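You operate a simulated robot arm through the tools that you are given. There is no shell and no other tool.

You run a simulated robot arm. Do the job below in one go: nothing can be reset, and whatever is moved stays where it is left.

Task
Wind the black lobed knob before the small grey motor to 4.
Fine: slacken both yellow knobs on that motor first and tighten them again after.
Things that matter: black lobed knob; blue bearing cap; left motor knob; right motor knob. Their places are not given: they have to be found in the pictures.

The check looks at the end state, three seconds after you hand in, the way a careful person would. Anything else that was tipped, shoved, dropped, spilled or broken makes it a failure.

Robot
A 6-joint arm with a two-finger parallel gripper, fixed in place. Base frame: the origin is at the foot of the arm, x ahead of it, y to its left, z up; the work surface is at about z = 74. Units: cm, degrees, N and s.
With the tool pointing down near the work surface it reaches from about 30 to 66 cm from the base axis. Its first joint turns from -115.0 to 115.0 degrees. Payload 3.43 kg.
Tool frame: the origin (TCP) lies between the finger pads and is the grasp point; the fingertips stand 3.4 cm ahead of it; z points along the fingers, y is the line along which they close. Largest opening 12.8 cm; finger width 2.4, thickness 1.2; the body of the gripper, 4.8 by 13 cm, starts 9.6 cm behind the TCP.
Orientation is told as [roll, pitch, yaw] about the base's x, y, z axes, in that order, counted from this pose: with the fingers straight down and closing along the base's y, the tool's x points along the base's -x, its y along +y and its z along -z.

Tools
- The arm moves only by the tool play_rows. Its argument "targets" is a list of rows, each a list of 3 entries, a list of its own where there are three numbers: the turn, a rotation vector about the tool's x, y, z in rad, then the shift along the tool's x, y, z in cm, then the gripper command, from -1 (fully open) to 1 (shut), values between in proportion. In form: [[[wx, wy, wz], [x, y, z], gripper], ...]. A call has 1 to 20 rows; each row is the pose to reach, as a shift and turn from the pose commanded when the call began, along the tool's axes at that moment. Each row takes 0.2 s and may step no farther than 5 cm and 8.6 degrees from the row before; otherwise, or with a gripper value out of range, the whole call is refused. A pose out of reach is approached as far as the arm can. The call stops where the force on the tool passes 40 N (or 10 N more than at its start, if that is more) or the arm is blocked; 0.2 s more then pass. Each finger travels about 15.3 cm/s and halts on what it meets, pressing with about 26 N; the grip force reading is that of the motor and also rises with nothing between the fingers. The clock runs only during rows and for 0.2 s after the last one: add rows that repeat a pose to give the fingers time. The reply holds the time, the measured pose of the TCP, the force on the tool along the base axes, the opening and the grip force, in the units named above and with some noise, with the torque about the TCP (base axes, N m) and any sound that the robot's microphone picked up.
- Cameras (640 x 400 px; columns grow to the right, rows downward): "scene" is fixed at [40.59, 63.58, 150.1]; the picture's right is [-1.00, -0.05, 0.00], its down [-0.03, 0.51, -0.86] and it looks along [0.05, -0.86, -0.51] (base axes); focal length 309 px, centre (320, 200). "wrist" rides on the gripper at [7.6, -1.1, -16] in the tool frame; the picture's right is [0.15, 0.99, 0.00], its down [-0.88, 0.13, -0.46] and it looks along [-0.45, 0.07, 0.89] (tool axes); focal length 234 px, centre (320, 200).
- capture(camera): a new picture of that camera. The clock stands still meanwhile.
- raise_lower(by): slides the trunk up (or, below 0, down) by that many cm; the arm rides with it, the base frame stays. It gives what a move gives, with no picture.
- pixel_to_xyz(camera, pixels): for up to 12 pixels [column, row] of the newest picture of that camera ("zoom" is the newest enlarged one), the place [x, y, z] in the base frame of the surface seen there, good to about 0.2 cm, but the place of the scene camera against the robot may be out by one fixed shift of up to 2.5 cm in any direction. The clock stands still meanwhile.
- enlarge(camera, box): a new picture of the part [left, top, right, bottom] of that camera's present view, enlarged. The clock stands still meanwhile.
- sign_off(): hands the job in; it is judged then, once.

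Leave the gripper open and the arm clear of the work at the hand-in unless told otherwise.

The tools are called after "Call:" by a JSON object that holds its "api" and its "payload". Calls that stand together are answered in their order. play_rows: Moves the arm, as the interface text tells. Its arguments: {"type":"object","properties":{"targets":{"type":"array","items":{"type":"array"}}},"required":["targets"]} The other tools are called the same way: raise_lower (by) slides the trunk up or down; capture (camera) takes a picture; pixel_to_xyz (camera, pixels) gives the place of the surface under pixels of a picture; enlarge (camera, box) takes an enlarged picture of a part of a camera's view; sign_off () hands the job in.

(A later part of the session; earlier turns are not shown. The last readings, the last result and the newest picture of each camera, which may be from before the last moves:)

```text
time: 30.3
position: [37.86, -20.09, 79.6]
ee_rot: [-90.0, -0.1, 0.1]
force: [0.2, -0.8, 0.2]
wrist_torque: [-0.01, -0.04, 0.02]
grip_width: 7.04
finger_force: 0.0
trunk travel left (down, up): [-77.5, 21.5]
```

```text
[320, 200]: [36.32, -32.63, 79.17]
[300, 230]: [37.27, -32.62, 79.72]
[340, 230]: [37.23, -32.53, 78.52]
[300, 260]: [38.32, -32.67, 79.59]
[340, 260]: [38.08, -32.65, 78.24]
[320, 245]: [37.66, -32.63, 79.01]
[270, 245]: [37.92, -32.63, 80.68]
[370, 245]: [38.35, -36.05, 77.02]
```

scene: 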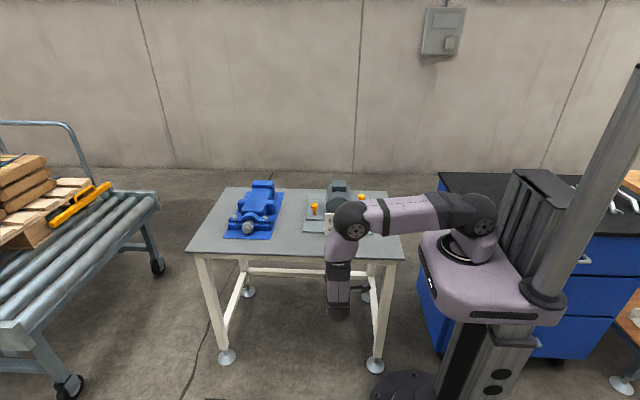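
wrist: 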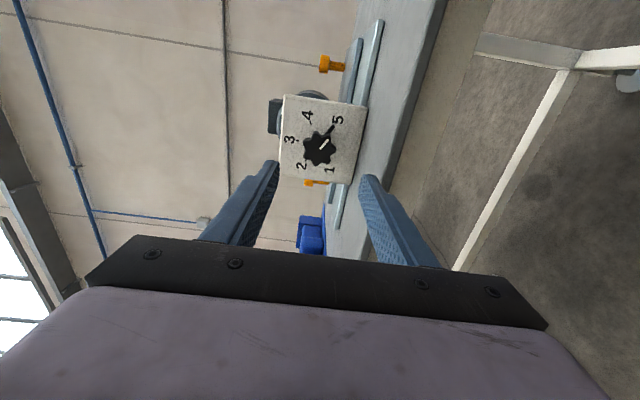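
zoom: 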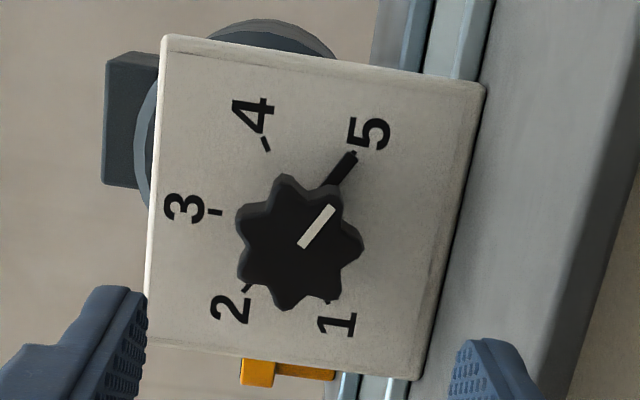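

The knob has seven lobes; with the fingers closing vertically one lobe is below and two are above, a good seat. I narrow the opening to 6 cm (the lower finger stays ≈1.4 cm over the table) and advance 11.3 cm so the tips reach y≈-34.8, short of the plate.

Call:
{"api": "play_rows", "payload": {"targets": [[[0, 0, 0], [0, -0.1, 0], 0.0625], [[0, 0, 0], [0, -0.1, 3], 0.0625], [[0, 0, 0], [0, -0.1, 6], 0.0625], [[0, 0, 0], [0, -0.1, 9], 0.0625], [[0, 0, 0], [0, -0.1, 11.3], 0.0625], [[0, 0, 0], [0, -0.1, 11.3], 0.0625]]}}

Call:
{"api": "capture", "payload": {"camera": "wrist"}}

Call:
{"api": "enlarge", "payload": {"camera": "scene", "box": [290, 170, 410, 260]}}

```text
time: 31.7
position: [37.98, -31.3, 79.83]
ee_rot: [-90.0, 0.0, 0.1]
force: [-0.5, -0.5, -0.1]
wrist_torque: [0.0, -0.04, 0.02]
grip_width: 6.0
finger_force: 0.1
trunk travel left (down, up): [-77.5, 21.5]
```

```text
taken
```

wrist: 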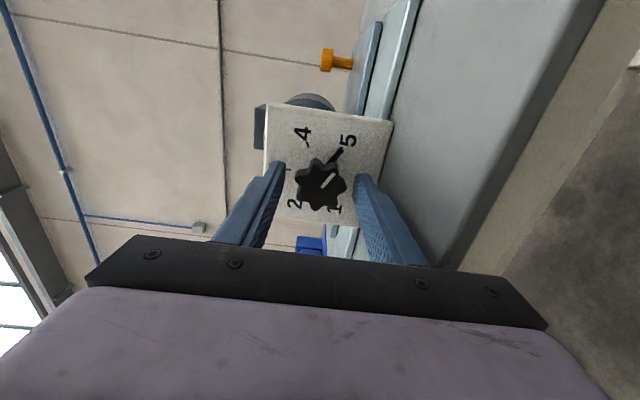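

```text
4.44 times, centred on (350, 215) of scene
```

zoom: 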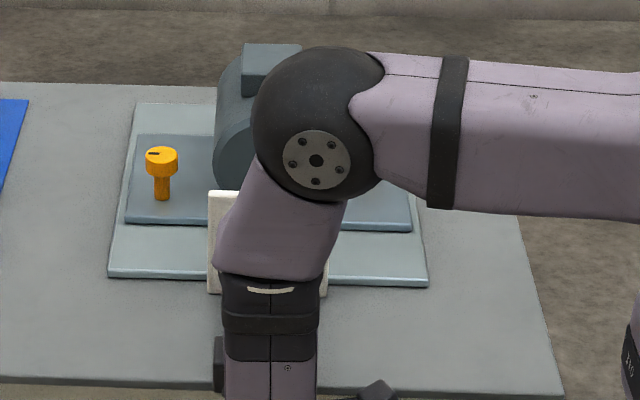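

I check closely how the knob sits between the fingers.

Call:
{"api": "enlarge", "payload": {"camera": "wrist", "box": [260, 130, 390, 225]}}

Call:
{"api": "pixel_to_xyz", "payload": {"camera": "wrist", "pixels": [[320, 180], [310, 185], [335, 175], [325, 200], [318, 165], [338, 155], [328, 180], [276, 180], [368, 190]]}}

```text
4.21 times, centred on (325, 178) of wrist
```

zoom: 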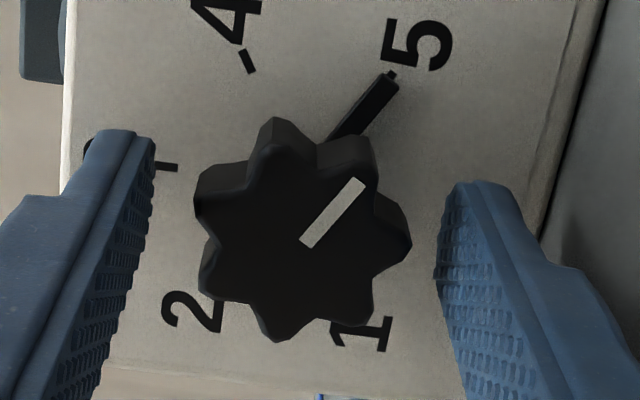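

```text
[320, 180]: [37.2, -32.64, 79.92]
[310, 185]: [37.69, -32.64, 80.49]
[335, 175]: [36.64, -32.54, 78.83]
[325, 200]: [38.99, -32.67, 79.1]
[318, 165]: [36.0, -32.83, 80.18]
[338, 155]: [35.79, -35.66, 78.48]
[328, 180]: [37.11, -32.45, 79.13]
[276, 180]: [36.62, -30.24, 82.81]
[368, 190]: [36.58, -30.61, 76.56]
```

The knob is centred within 0.2 cm. I nudge 0.1 cm and close on it gently.

Call:
{"api": "play_rows", "payload": {"targets": [[[0, 0, 0], [0.1, 0.1, 0], 0.0625], [[0, 0, 0], [0.1, 0.1, 0], 0.25], [[0, 0, 0], [0.1, 0.1, 0], 0.5], [[0, 0, 0], [0.1, 0.1, 0], 1], [[0, 0, 0], [0.1, 0.1, 0], 1]]}}

Call:
{"api": "enlarge", "payload": {"camera": "wrist", "box": [260, 110, 390, 225]}}

```text
time: 32.9
position: [37.71, -31.33, 79.8]
ee_rot: [-90.1, -0.1, 0.1]
force: [1.2, -3.9, 7.0]
wrist_torque: [-0.24, -0.05, -0.07]
grip_width: 4.11
finger_force: 44.8
trunk travel left (down, up): [-77.5, 21.5]
```

```text
3.48 times, centred on (325, 168) of wrist
```

zoom: 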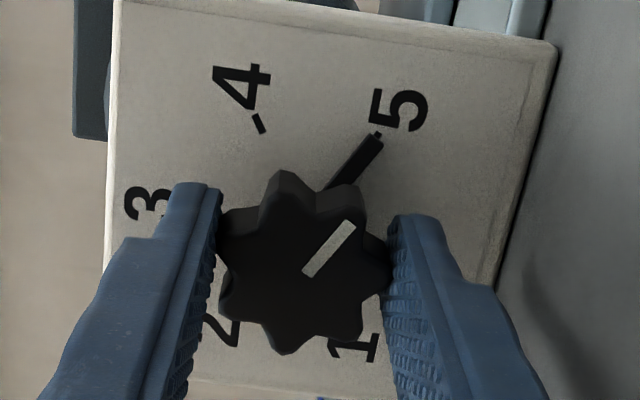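

The grip holds at 4.1 cm with one flat side on two lobes; the pointer is still at 5. I turn counter-clockwise (seen from the front) 24° first and check torque.

Call:
{"api": "play_rows", "payload": {"targets": [[[0, 0, -0.14], [0, 0, 0], 1], [[0, 0, -0.28], [0, 0, 0], 1], [[0, 0, -0.42], [0, 0, 0], 1], [[0, 0, -0.42], [0, 0, 0], 1]]}}

Call:
{"api": "enlarge", "payload": {"camera": "wrist", "box": [260, 110, 390, 225]}}

Call:
{"api": "enlarge", "payload": {"camera": "scene", "box": [290, 170, 410, 260]}}

```text
time: 33.9
position: [37.81, -31.31, 79.78]
ee_rot: [-90.2, 24.1, 0.0]
force: [2.1, -3.8, 16.6]
wrist_torque: [0.34, -0.07, 0.28]
grip_width: 4.09
finger_force: 45.2
trunk travel left (down, up): [-77.5, 21.5]
```

```text
3.48 times, centred on (325, 168) of wrist
```

zoom: 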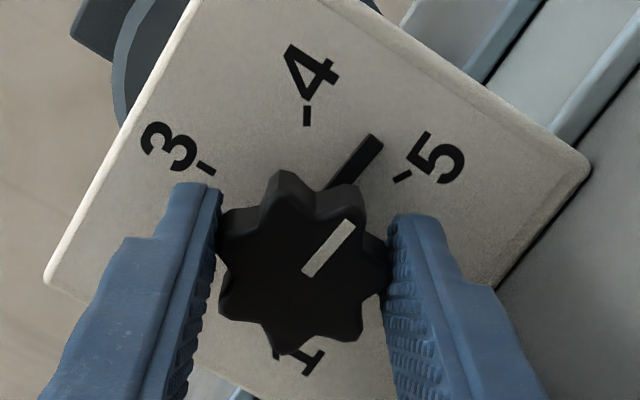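

```text
4.44 times, centred on (350, 215) of scene
```

zoom: 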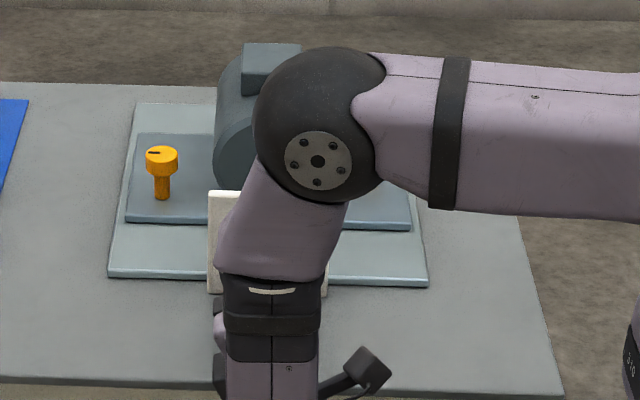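

It follows well; torque is low, but an upward force of 17 N shows my centre is slightly low. I ease up 0.1 cm and go on another 30°.

Call:
{"api": "play_rows", "payload": {"targets": [[[0, 0, 0], [0.041, -0.091, 0], 1], [[0, 0, -0.13], [0.041, -0.091, 0], 1], [[0, 0, -0.26], [0.041, -0.091, 0], 1], [[0, 0, -0.39], [0.041, -0.091, 0], 1], [[0, 0, -0.52], [0.041, -0.091, 0], 1], [[0, 0, -0.52], [0.041, -0.091, 0], 1]]}}

Call:
{"api": "enlarge", "payload": {"camera": "wrist", "box": [260, 110, 390, 225]}}

```text
time: 35.3
position: [37.87, -31.33, 79.88]
ee_rot: [-90.5, 54.0, -0.2]
force: [6.9, -4.3, 17.1]
wrist_torque: [0.47, -0.09, 0.54]
grip_width: 4.12
finger_force: 44.5
trunk travel left (down, up): [-77.5, 21.5]
```

```text
3.48 times, centred on (325, 168) of wrist
```

zoom: 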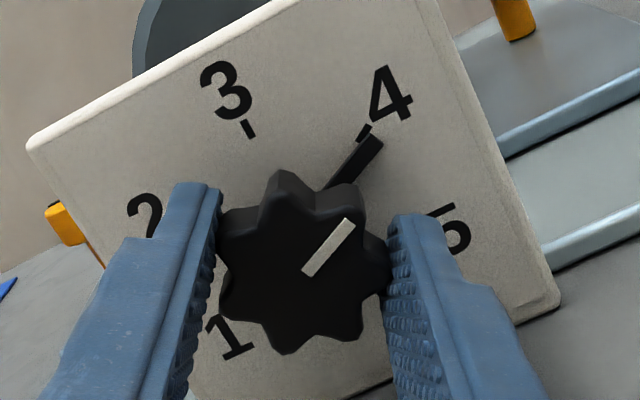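

The pointer is about 6° short of the 4 tick. I turn 6.2° more and measure.

Call:
{"api": "play_rows", "payload": {"targets": [[[0, 0, -0.054], [0, 0, 0], 1], [[0, 0, -0.108], [0, 0, 0], 1], [[0, 0, -0.108], [0, 0, 0], 1]]}}

Call:
{"api": "enlarge", "payload": {"camera": "wrist", "box": [280, 120, 370, 205]}}

```text
time: 36.1
position: [37.87, -31.5, 79.88]
ee_rot: [-90.6, 60.0, -0.2]
force: [10.2, -3.4, 18.7]
wrist_torque: [0.37, -0.11, 0.37]
grip_width: 4.13
finger_force: 44.7
trunk travel left (down, up): [-77.5, 21.5]
```

```text
4.71 times, centred on (325, 162) of wrist
```

zoom: 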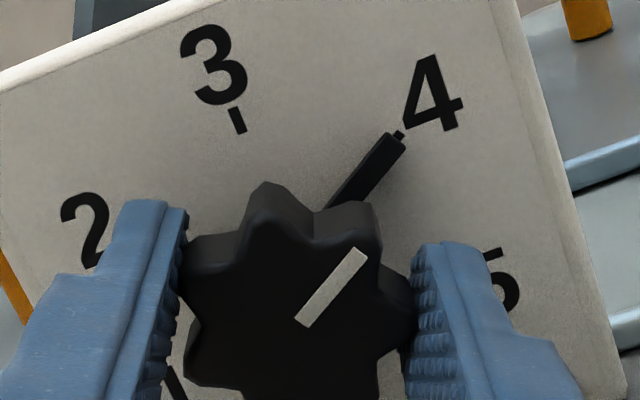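

The bar now ends on the 4 tick like it ended on the 5 tick before. I measure line and tick places to get the angle.

Call:
{"api": "pixel_to_xyz", "payload": {"camera": "zoom", "pixels": [[237, 120], [399, 133], [492, 252], [388, 145], [350, 190], [305, 322], [360, 254], [332, 288], [240, 130], [235, 110], [82, 260], [365, 172]]}}

Call:
{"api": "enlarge", "payload": {"camera": "scene", "box": [290, 170, 410, 260]}}

```text
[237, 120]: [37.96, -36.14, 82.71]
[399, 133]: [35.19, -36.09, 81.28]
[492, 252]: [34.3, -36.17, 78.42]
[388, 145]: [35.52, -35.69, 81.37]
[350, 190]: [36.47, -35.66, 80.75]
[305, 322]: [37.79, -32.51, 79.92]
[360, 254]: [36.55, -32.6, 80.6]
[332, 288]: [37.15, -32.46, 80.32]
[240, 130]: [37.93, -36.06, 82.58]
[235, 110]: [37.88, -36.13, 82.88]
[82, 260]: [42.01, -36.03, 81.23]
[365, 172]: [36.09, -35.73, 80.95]
```

```text
4.44 times, centred on (350, 215) of scene
```

zoom: 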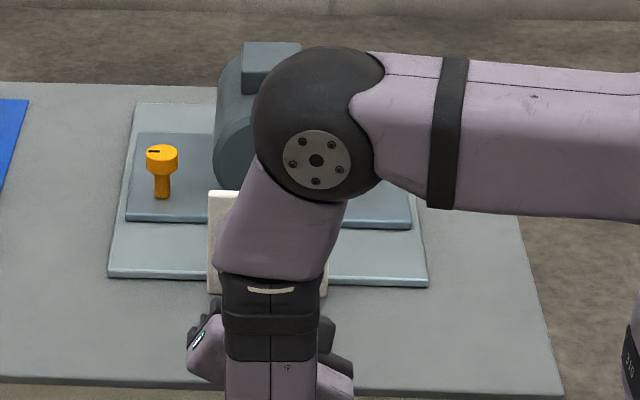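

The line reads about 29–33°, and the 4 tick is at 30°, so it is on 4; the motor plate moved slightly with it. I relieve the side force by about 0.1 cm, then open the fingers without moving.

Call:
{"api": "play_rows", "payload": {"targets": [[[0, 0, 0], [0.05, -0.1, 0], 1], [[0, 0, 0], [0.05, -0.1, 0], 1], [[0, 0, 0], [0.05, -0.1, 0], 0.3], [[0, 0, 0], [0.05, -0.1, 0], 0.15], [[0, 0, 0], [0.05, -0.1, 0], 0.0625], [[0, 0, 0], [0.05, -0.1, 0], 0.0625]]}}

Call:
{"api": "enlarge", "payload": {"camera": "wrist", "box": [280, 120, 370, 205]}}

```text
time: 37.5
position: [37.89, -31.49, 79.84]
ee_rot: [-90.1, 60.1, 0.1]
force: [-0.1, -0.3, -0.5]
wrist_torque: [-0.03, -0.01, 0.01]
grip_width: 6.0
finger_force: 0.1
trunk travel left (down, up): [-77.5, 21.5]
```

```text
4.71 times, centred on (325, 162) of wrist
```

zoom: 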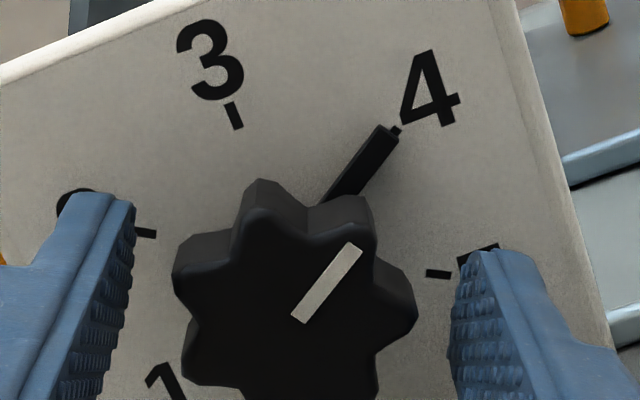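

The pointer stayed on 4 after release. I back straight off the knob along +y by 12 cm and look again.

Call:
{"api": "play_rows", "payload": {"targets": [[[0, 0, 0], [0, 0, -3], 0.0625], [[0, 0, 0], [0, 0, -6], 0.0625], [[0, 0, 0], [0, 0, -9], 0.0625], [[0, 0, 0], [0, 0, -12], 0.0625], [[0, 0, 0], [0, 0, -12], 0.0625]]}}

Call:
{"api": "capture", "payload": {"camera": "wrist"}}

```text
time: 38.7
position: [37.76, -19.29, 79.83]
ee_rot: [-89.9, 60.1, 0.1]
force: [-0.4, 1.3, 0.1]
wrist_torque: [0.01, 0.0, -0.01]
grip_width: 5.98
finger_force: 0.0
trunk travel left (down, up): [-77.5, 21.5]
```

```text
taken
```

wrist: 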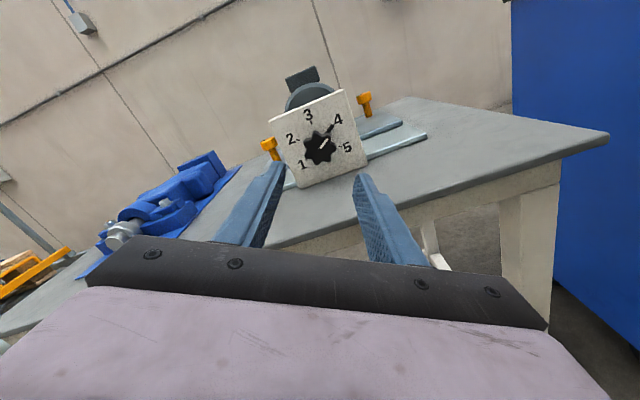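

Call:
{"api": "enlarge", "payload": {"camera": "wrist", "box": [270, 90, 370, 190]}}

```text
4.00 times, centred on (320, 140) of wrist
```

zoom: 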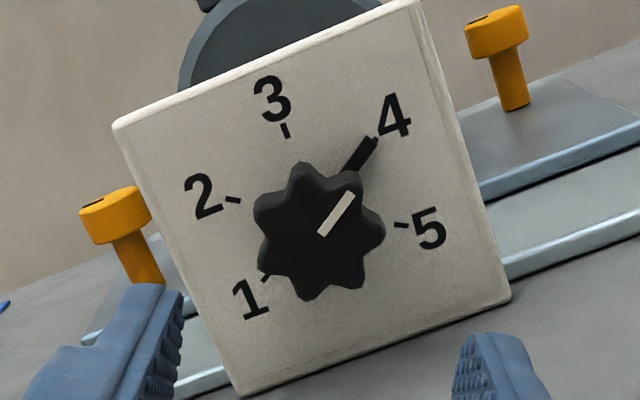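

It reads 4. I enlarge further to judge the alignment closely.

Call:
{"api": "enlarge", "payload": {"camera": "wrist", "box": [295, 110, 349, 164]}}

Call:
{"api": "pixel_to_xyz", "payload": {"camera": "zoom", "pixels": [[320, 200], [400, 120]]}}

Call:
{"api": "enlarge", "payload": {"camera": "scene", "box": [290, 170, 390, 245]}}

```text
7.41 times, centred on (322, 137) of wrist
```

zoom: 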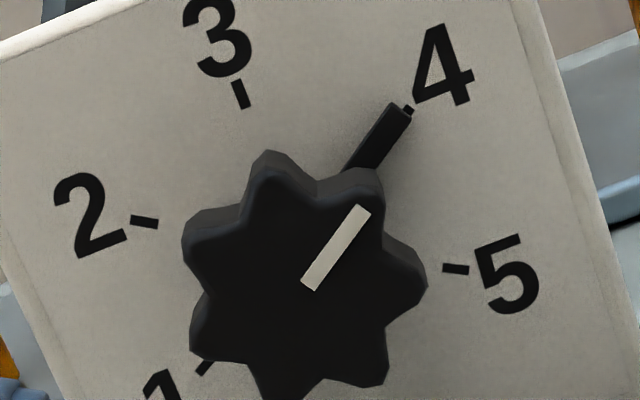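

```text
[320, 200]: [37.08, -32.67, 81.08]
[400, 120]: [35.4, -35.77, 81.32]
```

```text
5.33 times, centred on (340, 208) of scene
```

zoom: 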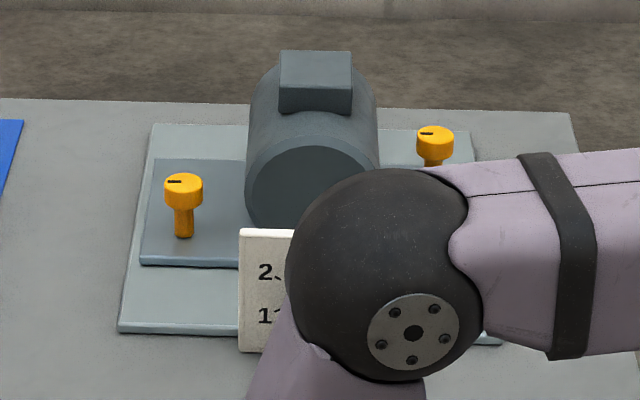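

From the line geometry in this picture the 4 tick lies at 30.4° and the white line and bar at about 33.5°, so the knob is some 3° past 4. I go back in along the same line to correct it; first advance 12 cm with the fingers open.

Call:
{"api": "play_rows", "payload": {"targets": [[[0, 0, 0], [0, 0, 3], 0.0625], [[0, 0, 0], [0, 0, 6], 0.0625], [[0, 0, 0], [0, 0, 9], 0.0625], [[0, 0, 0], [0, 0, 11.8], 0.0625], [[0, 0, 0], [0, 0, 11.8], 0.0625]]}}

Call:
{"api": "enlarge", "payload": {"camera": "wrist", "box": [280, 120, 370, 205]}}

```text
time: 39.9
position: [37.79, -31.25, 79.77]
ee_rot: [-89.9, 60.1, 0.2]
force: [0.4, 0.9, -0.1]
wrist_torque: [0.02, 0.04, -0.03]
grip_width: 5.98
finger_force: 0.0
trunk travel left (down, up): [-77.5, 21.5]
```

```text
4.71 times, centred on (325, 162) of wrist
```

zoom: 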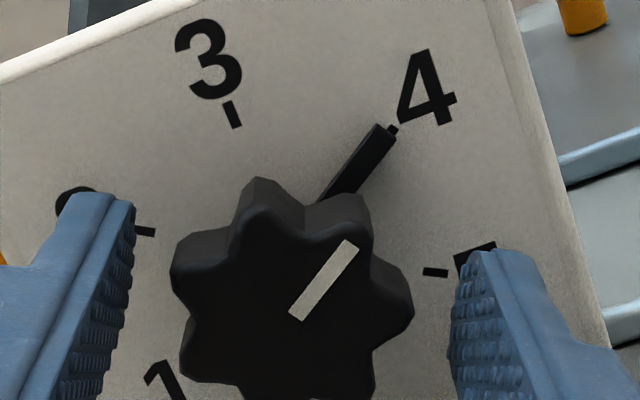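

Here line and bar give about 34.5° against 30.5° for the tick: 4° too far. I close on the knob again and turn it 4° clockwise.

Call:
{"api": "play_rows", "payload": {"targets": [[[0, 0, 0], [0, 0, 0], 0.25], [[0, 0, 0], [0, 0, 0], 0.5], [[0, 0, 0], [0, 0, 0], 1], [[0, 0, 0], [0, 0, 0], 1]]}}

Call:
{"api": "enlarge", "payload": {"camera": "wrist", "box": [280, 120, 370, 205]}}

```text
time: 40.9
position: [37.86, -31.16, 79.85]
ee_rot: [-90.1, 60.0, 0.2]
force: [5.9, -3.7, 6.3]
wrist_torque: [0.15, -0.05, 0.15]
grip_width: 4.09
finger_force: 44.9
trunk travel left (down, up): [-77.5, 21.5]
```

```text
4.71 times, centred on (325, 162) of wrist
```

zoom: 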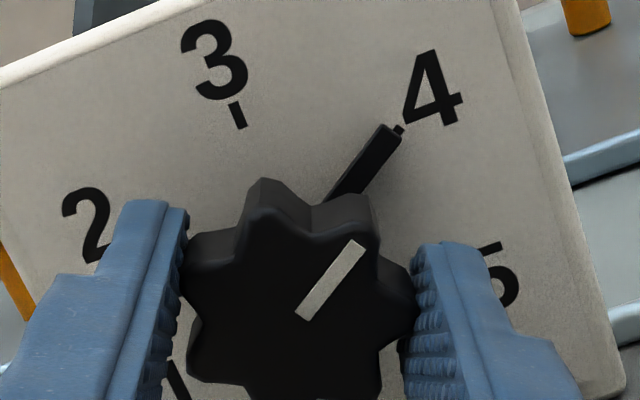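

Now I turn clockwise 4° (tool z +0.07 rad).

Call:
{"api": "play_rows", "payload": {"targets": [[[0, 0, 0.035], [0, 0, 0], 1], [[0, 0, 0.07], [0, 0, 0], 1], [[0, 0, 0.07], [0, 0, 0], 1]]}}

Call:
{"api": "enlarge", "payload": {"camera": "wrist", "box": [280, 120, 370, 205]}}

```text
time: 41.7
position: [38.07, -31.18, 79.7]
ee_rot: [-90.0, 56.0, 0.0]
force: [5.8, -4.8, 5.6]
wrist_torque: [-0.45, -0.01, 0.16]
grip_width: 4.1
finger_force: 44.9
trunk travel left (down, up): [-77.5, 21.5]
```

```text
4.71 times, centred on (325, 162) of wrist
```

zoom: 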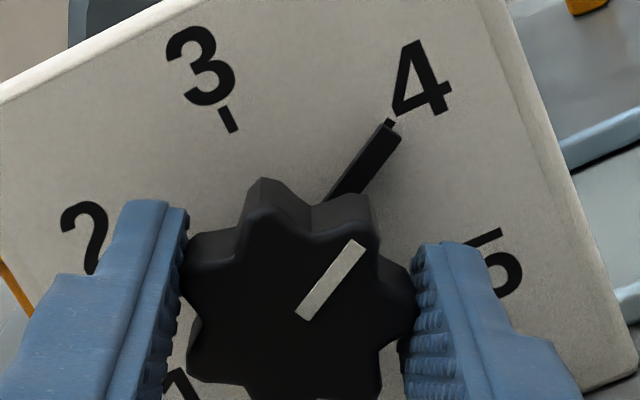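

Line and bar now give about 30.8°, the tick 30.2°: right on 4. I release and back off 12 cm.

Call:
{"api": "play_rows", "payload": {"targets": [[[0, 0, 0], [0, 0, 0], 0.3], [[0, 0, 0], [0, 0, 0], 0.15], [[0, 0, 0], [0, 0, 0], 0.0625], [[0, 0, 0], [0, 0, 0], 0.0625], [[0, 0, 0], [0, 0, -3], 0.0625], [[0, 0, 0], [0, 0, -6], 0.0625], [[0, 0, 0], [0, 0, -9], 0.0625], [[0, 0, 0], [0, 0, -12], 0.0625], [[0, 0, 0], [0, 0, -12], 0.0625]]}}

Call:
{"api": "enlarge", "payload": {"camera": "wrist", "box": [295, 110, 349, 164]}}

```text
time: 43.7
position: [37.88, -19.14, 79.75]
ee_rot: [-90.1, 56.0, 0.1]
force: [1.0, -0.4, 0.3]
wrist_torque: [-0.02, -0.01, -0.03]
grip_width: 5.99
finger_force: 0.1
trunk travel left (down, up): [-77.5, 21.5]
```

```text
7.41 times, centred on (322, 137) of wrist
```

zoom: 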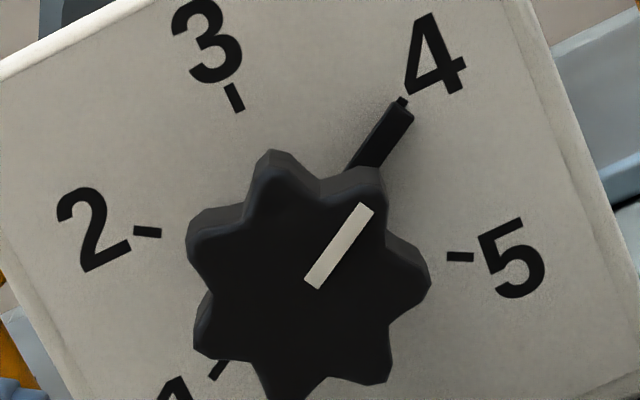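

The knob stays on 4. Now I go back for the yellow knobs: rise to z≈98, step back and roll the tool to closing-vertical again.

Call:
{"api": "play_rows", "payload": {"targets": [[[0, 0, 0.1396], [2.13, -1.44, -0.57], 0.0625], [[0, 0, 0.2793], [4.26, -2.88, -1.14], 0.0625], [[0, 0, 0.4189], [6.4, -4.32, -1.71], 0.0625], [[0, 0, 0.5585], [8.53, -5.76, -2.29], 0.0625], [[0, 0, 0.6981], [10.66, -7.2, -2.86], 0.0625], [[0, 0, 0.8378], [12.79, -8.63, -3.43], 0.0625], [[0, 0, 0.9774], [14.92, -10.07, -4], 0.14], [[0, 0, 0.9774], [14.92, -10.07, -4], 0.14]]}}

```text
time: 45.5
position: [37.92, -15.3, 97.85]
ee_rot: [-90.0, -0.1, 0.1]
force: [0.7, -0.3, -1.2]
wrist_torque: [0.0, -0.01, -0.01]
grip_width: 5.52
finger_force: 0.0
trunk travel left (down, up): [-77.5, 21.5]
```

Next I swing the tool back to pointing down, moving to about (38,-27,105).

Call:
{"api": "play_rows", "payload": {"targets": [[[-0.1428, 0, 0], [0, -0.64, 1.06], 0.14], [[-0.2856, 0, 0], [0, -1.27, 2.13], 0.14], [[-0.4284, 0, 0], [0, -1.91, 3.19], 0.14], [[-0.5712, 0, 0], [0, -2.55, 4.25], 0.14], [[-0.714, 0, 0], [0, -3.18, 5.32], 0.14], [[-0.8568, 0, 0], [-0.1, -3.82, 6.38], 0.14], [[-0.9996, 0, 0], [-0.1, -4.45, 7.45], 0.14], [[-1.1424, 0, 0], [-0.1, -5.09, 8.51], 0.14], [[-1.2852, 0, 0], [-0.1, -5.73, 9.57], 0.14], [[-1.428, 0, 0], [-0.1, -6.36, 10.64], 0.14], [[-1.5708, 0, 0], [-0.1, -7, 11.7], 0.14], [[-1.5708, 0, 0], [-0.1, -7, 11.7], 0.14]]}}

Call:
{"api": "enlarge", "payload": {"camera": "scene", "box": [290, 170, 390, 245]}}

Call:
{"api": "capture", "payload": {"camera": "wrist"}}

```text
time: 48.1
position: [38.0, -26.83, 104.85]
ee_rot: [0.1, 0.1, 0.1]
force: [0.7, 0.9, 0.7]
wrist_torque: [0.04, 0.03, 0.01]
grip_width: 5.5
finger_force: 0.0
trunk travel left (down, up): [-77.5, 21.5]
```

```text
5.33 times, centred on (340, 208) of scene
```

zoom: 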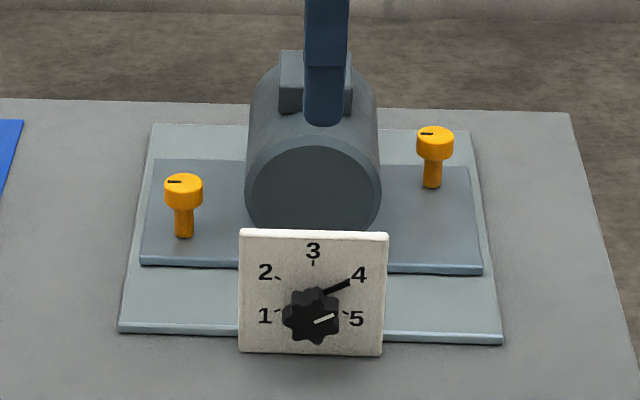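

```text
taken
```

wrist: 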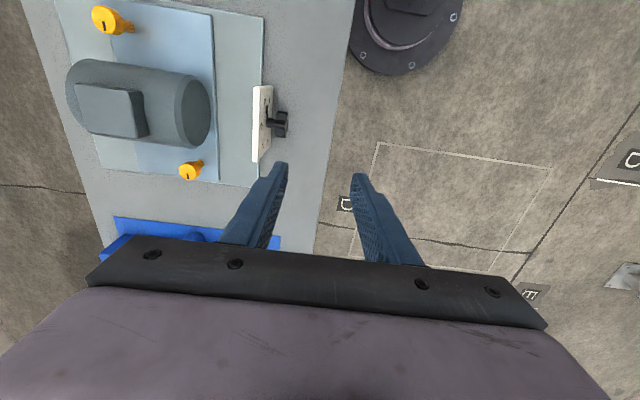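

The dial reads 4 in the scene view and the motor plate has slid a few mm away. Both yellow marks are still at slack. I measure the knobs' present places from the wrist view: left at (190,171), right at (106,20).

Call:
{"api": "pixel_to_xyz", "payload": {"camera": "wrist", "pixels": [[190, 171], [186, 171], [194, 171], [188, 175], [106, 20], [100, 20], [112, 20], [106, 28]]}}

Call:
{"api": "enlarge", "payload": {"camera": "wrist", "box": [160, 140, 220, 200]}}

Call:
{"api": "enlarge", "payload": {"camera": "wrist", "box": [75, 0, 145, 50]}}

```text
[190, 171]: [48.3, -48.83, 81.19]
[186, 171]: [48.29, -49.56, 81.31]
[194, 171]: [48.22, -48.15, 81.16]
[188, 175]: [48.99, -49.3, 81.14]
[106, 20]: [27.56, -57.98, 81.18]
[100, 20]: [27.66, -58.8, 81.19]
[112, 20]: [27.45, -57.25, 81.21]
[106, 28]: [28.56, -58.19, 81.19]
```

```text
6.67 times, centred on (190, 170) of wrist
```

zoom: 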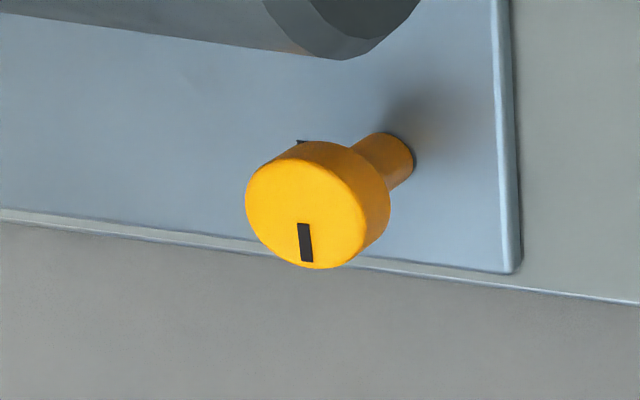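

```text
8.00 times, centred on (110, 25) of wrist
```

zoom: 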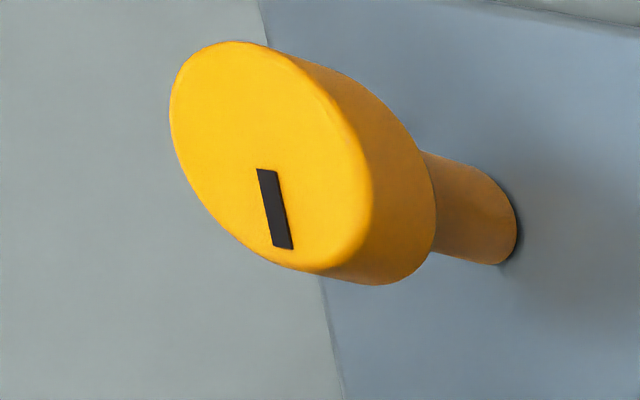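

Present centres: left about (48.4,-49.25), right about (27.55,-58.3). Next I tilt 22° and move over to the spot above the left knob (44.7,-49.25,95.6) with the fingers closing along y, yaw 0.

Call:
{"api": "play_rows", "payload": {"targets": [[[0, -0.128, 0], [-1.1, -3.7, 1], 0.14], [[0, -0.256, 0], [-2.2, -7.4, 2], 0.14], [[0, -0.384, 0], [-3.3, -11.1, 3], 0.14], [[0, -0.384, 0], [-4.5, -14.9, 4.8], 0.14], [[0, -0.384, 0], [-5.6, -18.7, 7], 0.14], [[0, -0.384, 0], [-6.74, -22.42, 9.25], 0.14], [[0, -0.384, 0], [-6.74, -22.42, 9.25], 0.14]]}}

Call:
{"api": "capture", "payload": {"camera": "wrist"}}

```text
time: 49.7
position: [44.68, -49.32, 95.45]
ee_rot: [0.0, -22.1, 0.1]
force: [1.0, 0.4, 0.2]
wrist_torque: [0.02, 0.0, 0.0]
grip_width: 5.47
finger_force: 0.2
trunk travel left (down, up): [-77.5, 21.5]
```

```text
taken
```

wrist: 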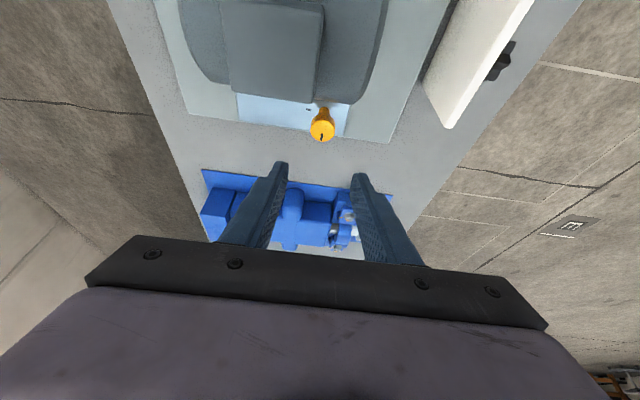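

The left knob is at (322,132). I measure it again from here.

Call:
{"api": "pixel_to_xyz", "payload": {"camera": "wrist", "pixels": [[322, 132], [314, 132], [330, 132], [322, 138], [322, 126]]}}

Call:
{"api": "enlarge", "payload": {"camera": "wrist", "box": [290, 100, 354, 150]}}

```text
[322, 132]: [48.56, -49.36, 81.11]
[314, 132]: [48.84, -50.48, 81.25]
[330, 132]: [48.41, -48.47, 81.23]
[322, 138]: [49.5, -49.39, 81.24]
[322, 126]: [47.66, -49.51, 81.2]
```

```text
8.00 times, centred on (322, 125) of wrist
```

zoom: 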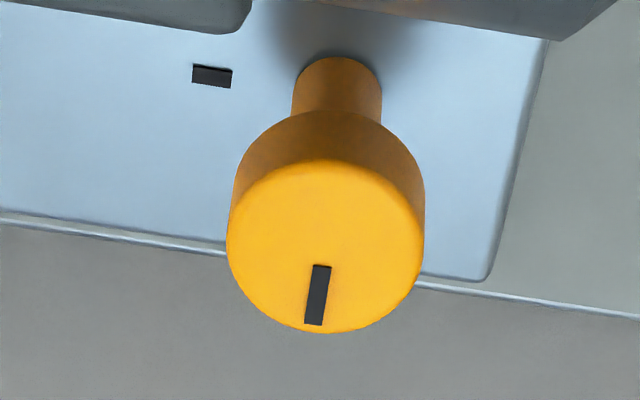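

Centre (48.4,-49.35). I come down on it: first along the tool axis, the last 6 cm straight down.

Call:
{"api": "play_rows", "payload": {"targets": [[[0, 0, 0], [0, -0.03, 3.9], 0.14], [[0, 0, 0], [0.05, -0.05, 7.7], 0.14], [[0, 0, 0], [1.17, -0.05, 10.5], 0.14], [[0, 0, 0], [2.3, -0.05, 13.27], 0.14], [[0, 0, 0], [2.3, -0.05, 13.27], 0.14]]}}

Call:
{"api": "enlarge", "payload": {"camera": "scene", "box": [260, 130, 400, 240]}}

Call:
{"api": "capture", "payload": {"camera": "wrist"}}

```text
time: 50.9
position: [47.5, -49.21, 82.27]
ee_rot: [0.0, -22.0, 0.2]
force: [-0.6, 0.3, 0.2]
wrist_torque: [-0.02, 0.0, 0.01]
grip_width: 5.5
finger_force: 0.1
trunk travel left (down, up): [-77.5, 21.5]
```

```text
3.64 times, centred on (330, 185) of scene
```

zoom: 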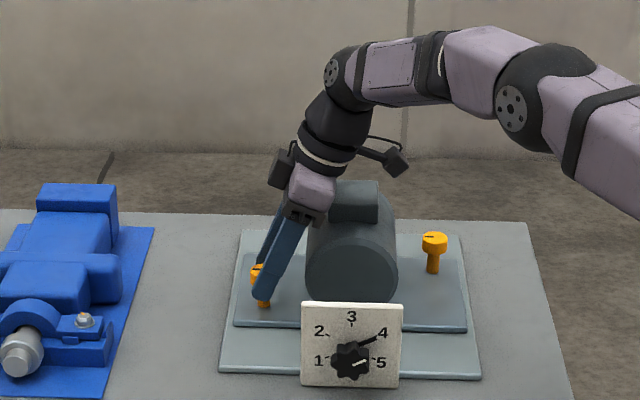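

```text
taken
```

wrist: 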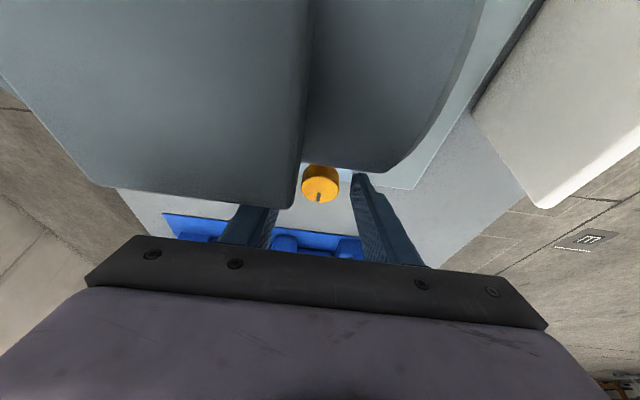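

The knob is between the fingers. I close on it.

Call:
{"api": "play_rows", "payload": {"targets": [[[0, 0, 0], [0, -0.05, 0], 0.3], [[0, 0, 0], [0, -0.05, 0], 0.45], [[0, 0, 0], [0, -0.05, 0], 1], [[0, 0, 0], [0, -0.05, 0], 1]]}}

Call:
{"api": "enlarge", "payload": {"camera": "scene", "box": [290, 170, 390, 245]}}

```text
time: 51.9
position: [47.55, -49.3, 82.38]
ee_rot: [0.1, -21.8, 0.1]
force: [-0.6, 3.6, 0.1]
wrist_torque: [0.25, -0.02, 0.04]
grip_width: 3.09
finger_force: 44.5
trunk travel left (down, up): [-77.5, 21.5]
```

```text
5.33 times, centred on (340, 208) of scene
```

zoom: 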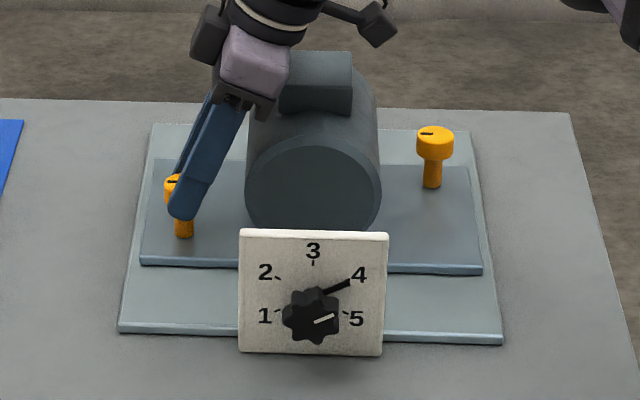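

Held at 3.09 cm. I turn it clockwise (tightening), 48° first.

Call:
{"api": "play_rows", "payload": {"targets": [[[0.0524, 0, 0.1298], [-0.0075, 0.115, 0.003], 1], [[0.1049, 0, 0.2596], [-0.0298, 0.2277, 0.012], 1], [[0.1573, 0, 0.3894], [-0.0664, 0.336, 0.0268], 1], [[0.2098, 0, 0.5192], [-0.1167, 0.4378, 0.0472], 1], [[0.2622, 0, 0.649], [-0.1797, 0.5309, 0.0726], 1], [[0.3147, 0, 0.7788], [-0.2541, 0.6137, 0.1027], 1], [[0.3147, 0, 0.7788], [-0.2541, 0.6137, 0.1027], 1]]}}

Call:
{"api": "enlarge", "payload": {"camera": "wrist", "box": [260, 130, 380, 230]}}

```text
time: 53.5
position: [47.79, -48.67, 82.32]
ee_rot: [-0.1, -21.9, -48.0]
force: [2.3, 12.0, 0.5]
wrist_torque: [0.63, 0.42, 0.13]
grip_width: 3.11
finger_force: 44.8
trunk travel left (down, up): [-77.5, 21.5]
```

```text
4.00 times, centred on (320, 180) of wrist
```

zoom: 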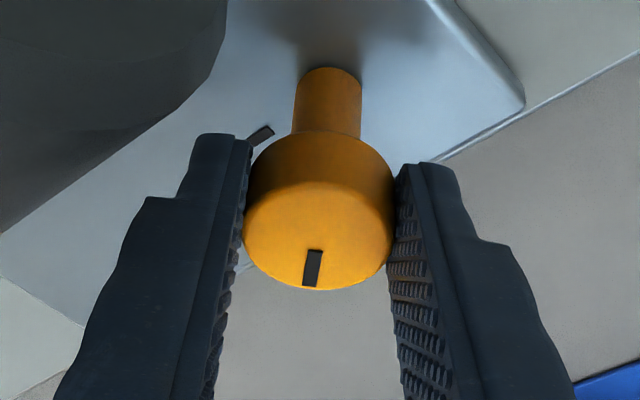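

Following well. I go on clockwise to the stop (42° plus about 5° to seat it).

Call:
{"api": "play_rows", "payload": {"targets": [[[0.0524, 0, 0.1298], [-0.0075, 0.115, 0.003], 1], [[0.1049, 0, 0.2596], [-0.0298, 0.2277, 0.012], 1], [[0.1573, 0, 0.3894], [-0.0664, 0.336, 0.0268], 1], [[0.2098, 0, 0.5192], [-0.1167, 0.4378, 0.0472], 1], [[0.2622, 0, 0.649], [-0.1797, 0.5309, 0.0726], 1], [[0.3072, 0, 0.7603], [-0.2428, 0.6025, 0.0981], 1], [[0.3072, 0, 0.7603], [-0.2428, 0.6025, 0.0981], 1]]}}

Call:
{"api": "enlarge", "payload": {"camera": "wrist", "box": [260, 130, 380, 230]}}

Call:
{"api": "enlarge", "payload": {"camera": "scene", "box": [290, 170, 390, 245]}}

```text
time: 55.1
position: [48.58, -48.58, 82.31]
ee_rot: [0.0, -22.0, -95.1]
force: [3.5, 11.4, -4.9]
wrist_torque: [0.62, -0.29, 0.67]
grip_width: 3.15
finger_force: 45.0
trunk travel left (down, up): [-77.5, 21.5]
```

```text
4.00 times, centred on (320, 180) of wrist
```

zoom: 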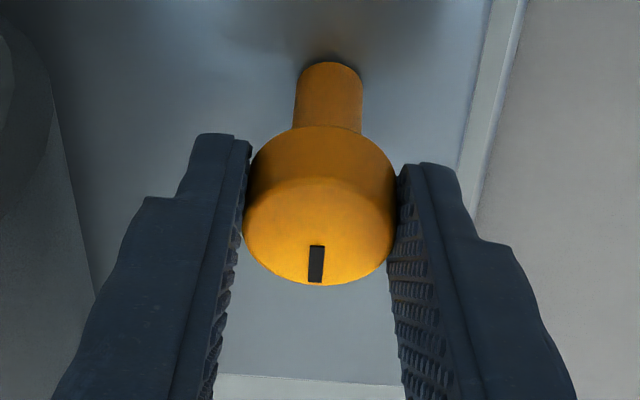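

```text
5.33 times, centred on (340, 208) of scene
```

zoom: 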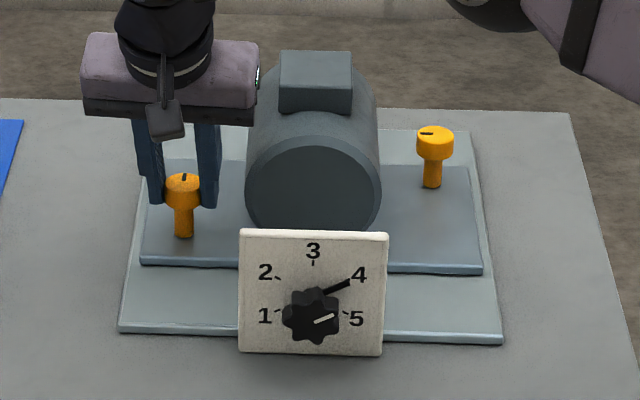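

The stop is reached (torque +0.67) and the mark points at -y again. I open and back off along the tool axis.

Call:
{"api": "play_rows", "payload": {"targets": [[[0, 0, 0], [0, 0, 0], 0.5], [[0, 0, 0], [0, 0, 0], 0.14], [[0, 0, 0], [0, 0, 0], 0.14], [[0, 0, 0], [0, 0, -3], 0.14], [[0, 0, 0], [0, 0, -6], 0.14], [[0, 0, 0], [0, 0, -9], 0.14], [[0, 0, 0], [0, 0, -12], 0.14], [[0, 0, 0], [0, 0, -12], 0.14]]}}

Call:
{"api": "capture", "payload": {"camera": "wrist"}}

```text
time: 56.9
position: [49.04, -44.13, 93.55]
ee_rot: [-0.1, -22.0, -95.0]
force: [-0.5, 0.2, -0.4]
wrist_torque: [-0.03, -0.02, 0.01]
grip_width: 5.52
finger_force: 0.0
trunk travel left (down, up): [-77.5, 21.5]
```

```text
taken
```

wrist: 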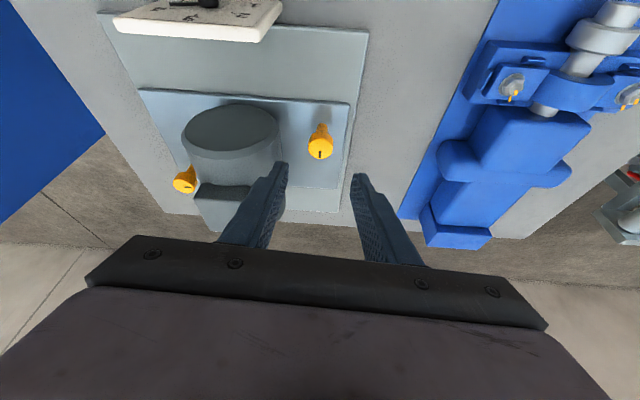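

Call:
{"api": "enlarge", "payload": {"camera": "wrist", "box": [285, 110, 355, 180]}}

Call:
{"api": "enlarge", "payload": {"camera": "scene", "box": [290, 170, 390, 245]}}

```text
5.71 times, centred on (320, 145) of wrist
```

zoom: 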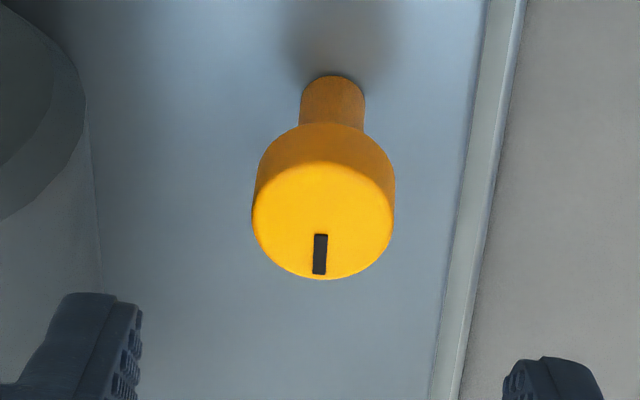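

```text
5.33 times, centred on (340, 208) of scene
```

zoom: 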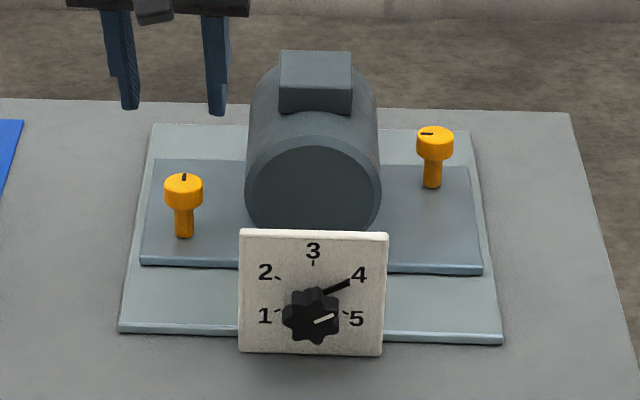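

The left knob is tight again, mark back in line. Now the right knob: I rise over the motor to about (36,-40,102) while yawing back by 80°.

Call:
{"api": "play_rows", "payload": {"targets": [[[-0.0523, 0, -0.1295], [-0.4, -0.7, -2.0], 0.14], [[-0.1046, 0, -0.2589], [-0.4, -1.9, -3.4], 0.14], [[-0.1569, 0, -0.3884], [-0.4, -3.3, -4.6], 0.14], [[-0.2092, 0, -0.5178], [-0.4, -4.8, -5.6], 0.14], [[-0.2615, 0, -0.6473], [-0.4, -6.3, -6.5], 0.14], [[-0.3138, 0, -0.7767], [-0.4, -7.8, -7.2], 0.14], [[-0.3661, 0, -0.9062], [-0.4, -9.3, -7.8], 0.14], [[-0.4184, 0, -1.0356], [-0.4, -10.7, -8.3], 0.14], [[-0.4707, 0, -1.1651], [-0.45, -12.1, -8.7], 0.14], [[-0.523, 0, -1.2945], [-0.45, -13.31, -8.99], 0.14], [[-0.523, 0, -1.2945], [-0.45, -13.31, -8.99], 0.14]]}}

Call:
{"api": "capture", "payload": {"camera": "wrist"}}

```text
time: 59.3
position: [35.81, -40.09, 102.0]
ee_rot: [0.0, -22.1, -15.1]
force: [-0.5, 0.2, -0.6]
wrist_torque: [0.0, 0.02, 0.01]
grip_width: 5.48
finger_force: 0.1
trunk travel left (down, up): [-77.5, 21.5]
```

```text
taken
```

wrist: 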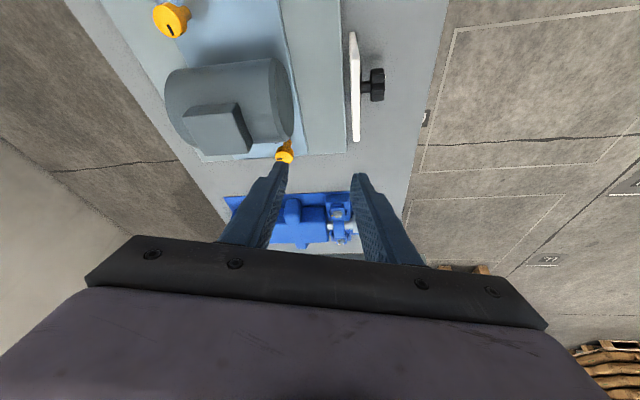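

I move to 8 cm above the right knob, lean reduced to 15°, with yaw -15°.

Call:
{"api": "play_rows", "payload": {"targets": [[[0, 0.1222, 0], [2.21, -3.95, 0.19], 0.14], [[0, 0.1222, 0], [4.43, -7.9, 0.37], 0.14], [[0, 0.1222, 0], [6.64, -11.85, 0.56], 0.14], [[0, 0.1222, 0], [7.73, -14.47, 3.4], 0.14], [[0, 0.1222, 0], [8.83, -17.1, 6.23], 0.14], [[0, 0.1222, 0], [9.92, -19.72, 9.07], 0.14], [[0, 0.1222, 0], [9.92, -19.72, 9.07], 0.14]]}}

Call:
{"api": "capture", "payload": {"camera": "wrist"}}

```text
time: 60.9
position: [25.09, -57.59, 89.88]
ee_rot: [0.1, -15.0, -15.0]
force: [0.8, 0.0, 0.6]
wrist_torque: [-0.02, -0.02, 0.02]
grip_width: 5.49
finger_force: 0.0
trunk travel left (down, up): [-77.5, 21.5]
```

```text
taken
```

wrist: 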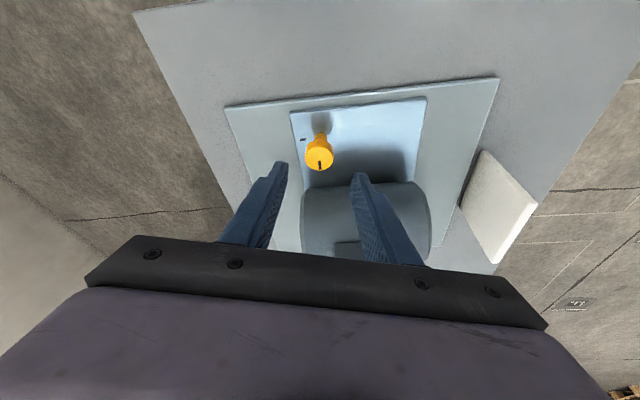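

The knob is at (320,157) between the fingers. I measure it from here.

Call:
{"api": "pixel_to_xyz", "payload": {"camera": "wrist", "pixels": [[320, 157], [310, 157], [330, 157], [320, 165], [320, 150]]}}

Call:
{"api": "enlarge", "payload": {"camera": "wrist", "box": [280, 110, 360, 190]}}

```text
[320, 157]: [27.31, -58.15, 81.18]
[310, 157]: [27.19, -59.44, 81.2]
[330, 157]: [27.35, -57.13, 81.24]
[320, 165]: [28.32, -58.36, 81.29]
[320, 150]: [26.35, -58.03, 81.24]
```

```text
5.00 times, centred on (320, 150) of wrist
```

zoom: 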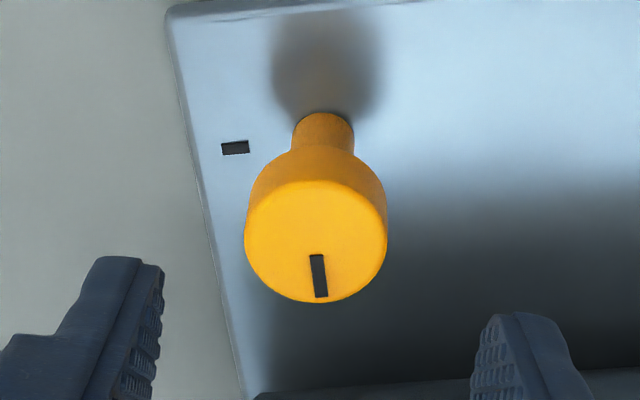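

Centre (27.5,-58.3), as assumed. I descend 8 cm along the tool axis and close.

Call:
{"api": "play_rows", "payload": {"targets": [[[0, 0, 0], [0, 0, 2.7], 0.14], [[0, 0, 0], [0, 0, 5.4], 0.14], [[0, 0, 0], [0, 0, 8], 0.14], [[0, 0, 0], [0, 0, 8], 0.14], [[0, 0, 0], [0, 0, 8], 0.3], [[0, 0, 0], [0, 0, 8], 0.45], [[0, 0, 0], [0, 0, 8], 1], [[0, 0, 0], [0, 0, 8], 1]]}}

Call:
{"api": "enlarge", "payload": {"camera": "wrist", "box": [260, 130, 380, 230]}}

```text
time: 62.7
position: [27.04, -58.28, 82.21]
ee_rot: [-0.1, -14.9, -15.0]
force: [-1.3, -5.1, -2.4]
wrist_torque: [-0.36, -0.17, -0.04]
grip_width: 3.18
finger_force: 45.5
trunk travel left (down, up): [-77.5, 21.5]
```

```text
4.00 times, centred on (320, 180) of wrist
```

zoom: 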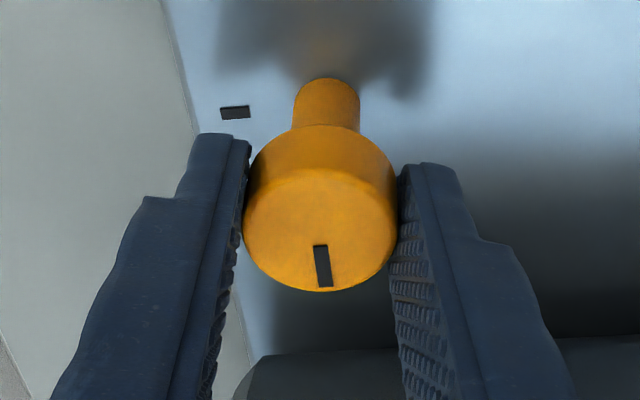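

Held at 3.18 cm. I turn it clockwise, 48° first.

Call:
{"api": "play_rows", "payload": {"targets": [[[0.0362, 0, 0.1352], [-0.0044, 0.065, 0.0012], 1], [[0.0725, 0, 0.2705], [-0.0175, 0.1287, 0.0047], 1], [[0.1087, 0, 0.4057], [-0.0391, 0.19, 0.0104], 1], [[0.1449, 0, 0.5409], [-0.0687, 0.2474, 0.0184], 1], [[0.1812, 0, 0.6761], [-0.1058, 0.3001, 0.0284], 1], [[0.2174, 0, 0.8114], [-0.1496, 0.3469, 0.0401], 1], [[0.2174, 0, 0.8114], [-0.1496, 0.3469, 0.0401], 1]]}}

Call:
{"api": "enlarge", "payload": {"camera": "wrist", "box": [260, 130, 380, 230]}}

```text
time: 64.3
position: [27.35, -57.85, 82.17]
ee_rot: [-0.1, -15.1, -63.3]
force: [-3.7, -11.0, 5.7]
wrist_torque: [0.5, 0.63, -0.02]
grip_width: 3.15
finger_force: 45.5
trunk travel left (down, up): [-77.5, 21.5]
```

```text
4.00 times, centred on (320, 180) of wrist
```

zoom: 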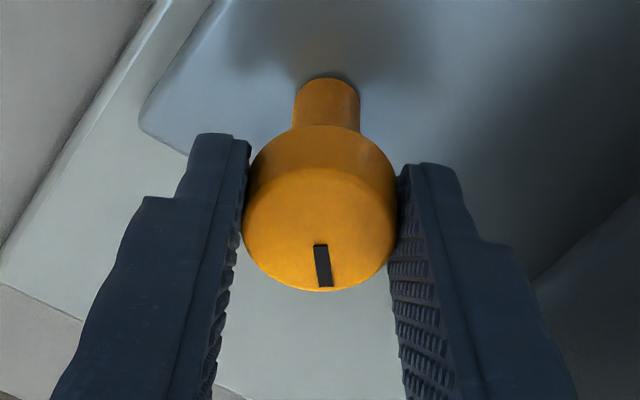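

Following. I continue clockwise 48° to the stop with a few degrees of press.

Call:
{"api": "play_rows", "payload": {"targets": [[[0.0362, 0, 0.1352], [-0.0044, 0.065, 0.0012], 1], [[0.0725, 0, 0.2705], [-0.0175, 0.1287, 0.0047], 1], [[0.1087, 0, 0.4057], [-0.0391, 0.19, 0.0104], 1], [[0.1449, 0, 0.5409], [-0.0687, 0.2474, 0.0184], 1], [[0.1812, 0, 0.6761], [-0.1058, 0.3001, 0.0284], 1], [[0.2174, 0, 0.8114], [-0.1496, 0.3469, 0.0401], 1], [[0.2174, 0, 0.8114], [-0.1496, 0.3469, 0.0401], 1]]}}

Call:
{"api": "enlarge", "payload": {"camera": "wrist", "box": [260, 130, 380, 230]}}

Call:
{"api": "enlarge", "payload": {"camera": "scene", "box": [290, 170, 390, 245]}}

```text
time: 65.9
position: [27.75, -57.7, 82.1]
ee_rot: [0.0, -15.1, -111.4]
force: [-6.4, -7.5, 8.7]
wrist_torque: [-0.49, 0.32, -0.04]
grip_width: 3.13
finger_force: 44.4
trunk travel left (down, up): [-77.5, 21.5]
```

```text
4.00 times, centred on (320, 180) of wrist
```

zoom: 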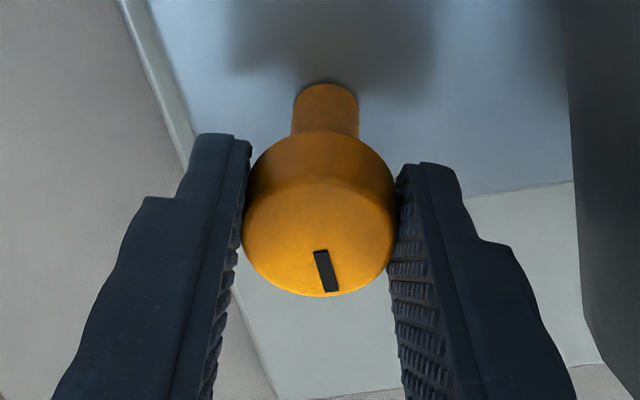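

```text
5.33 times, centred on (340, 208) of scene
```

zoom: 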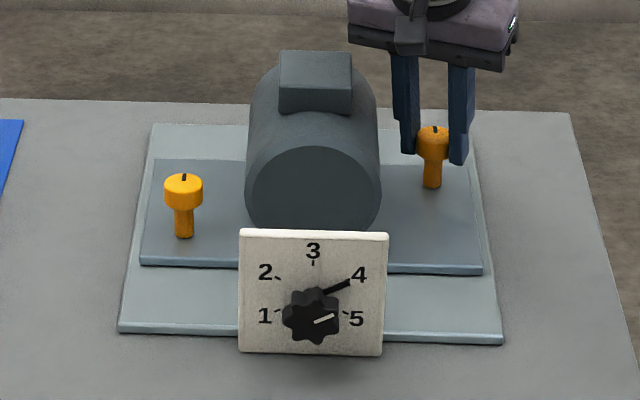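

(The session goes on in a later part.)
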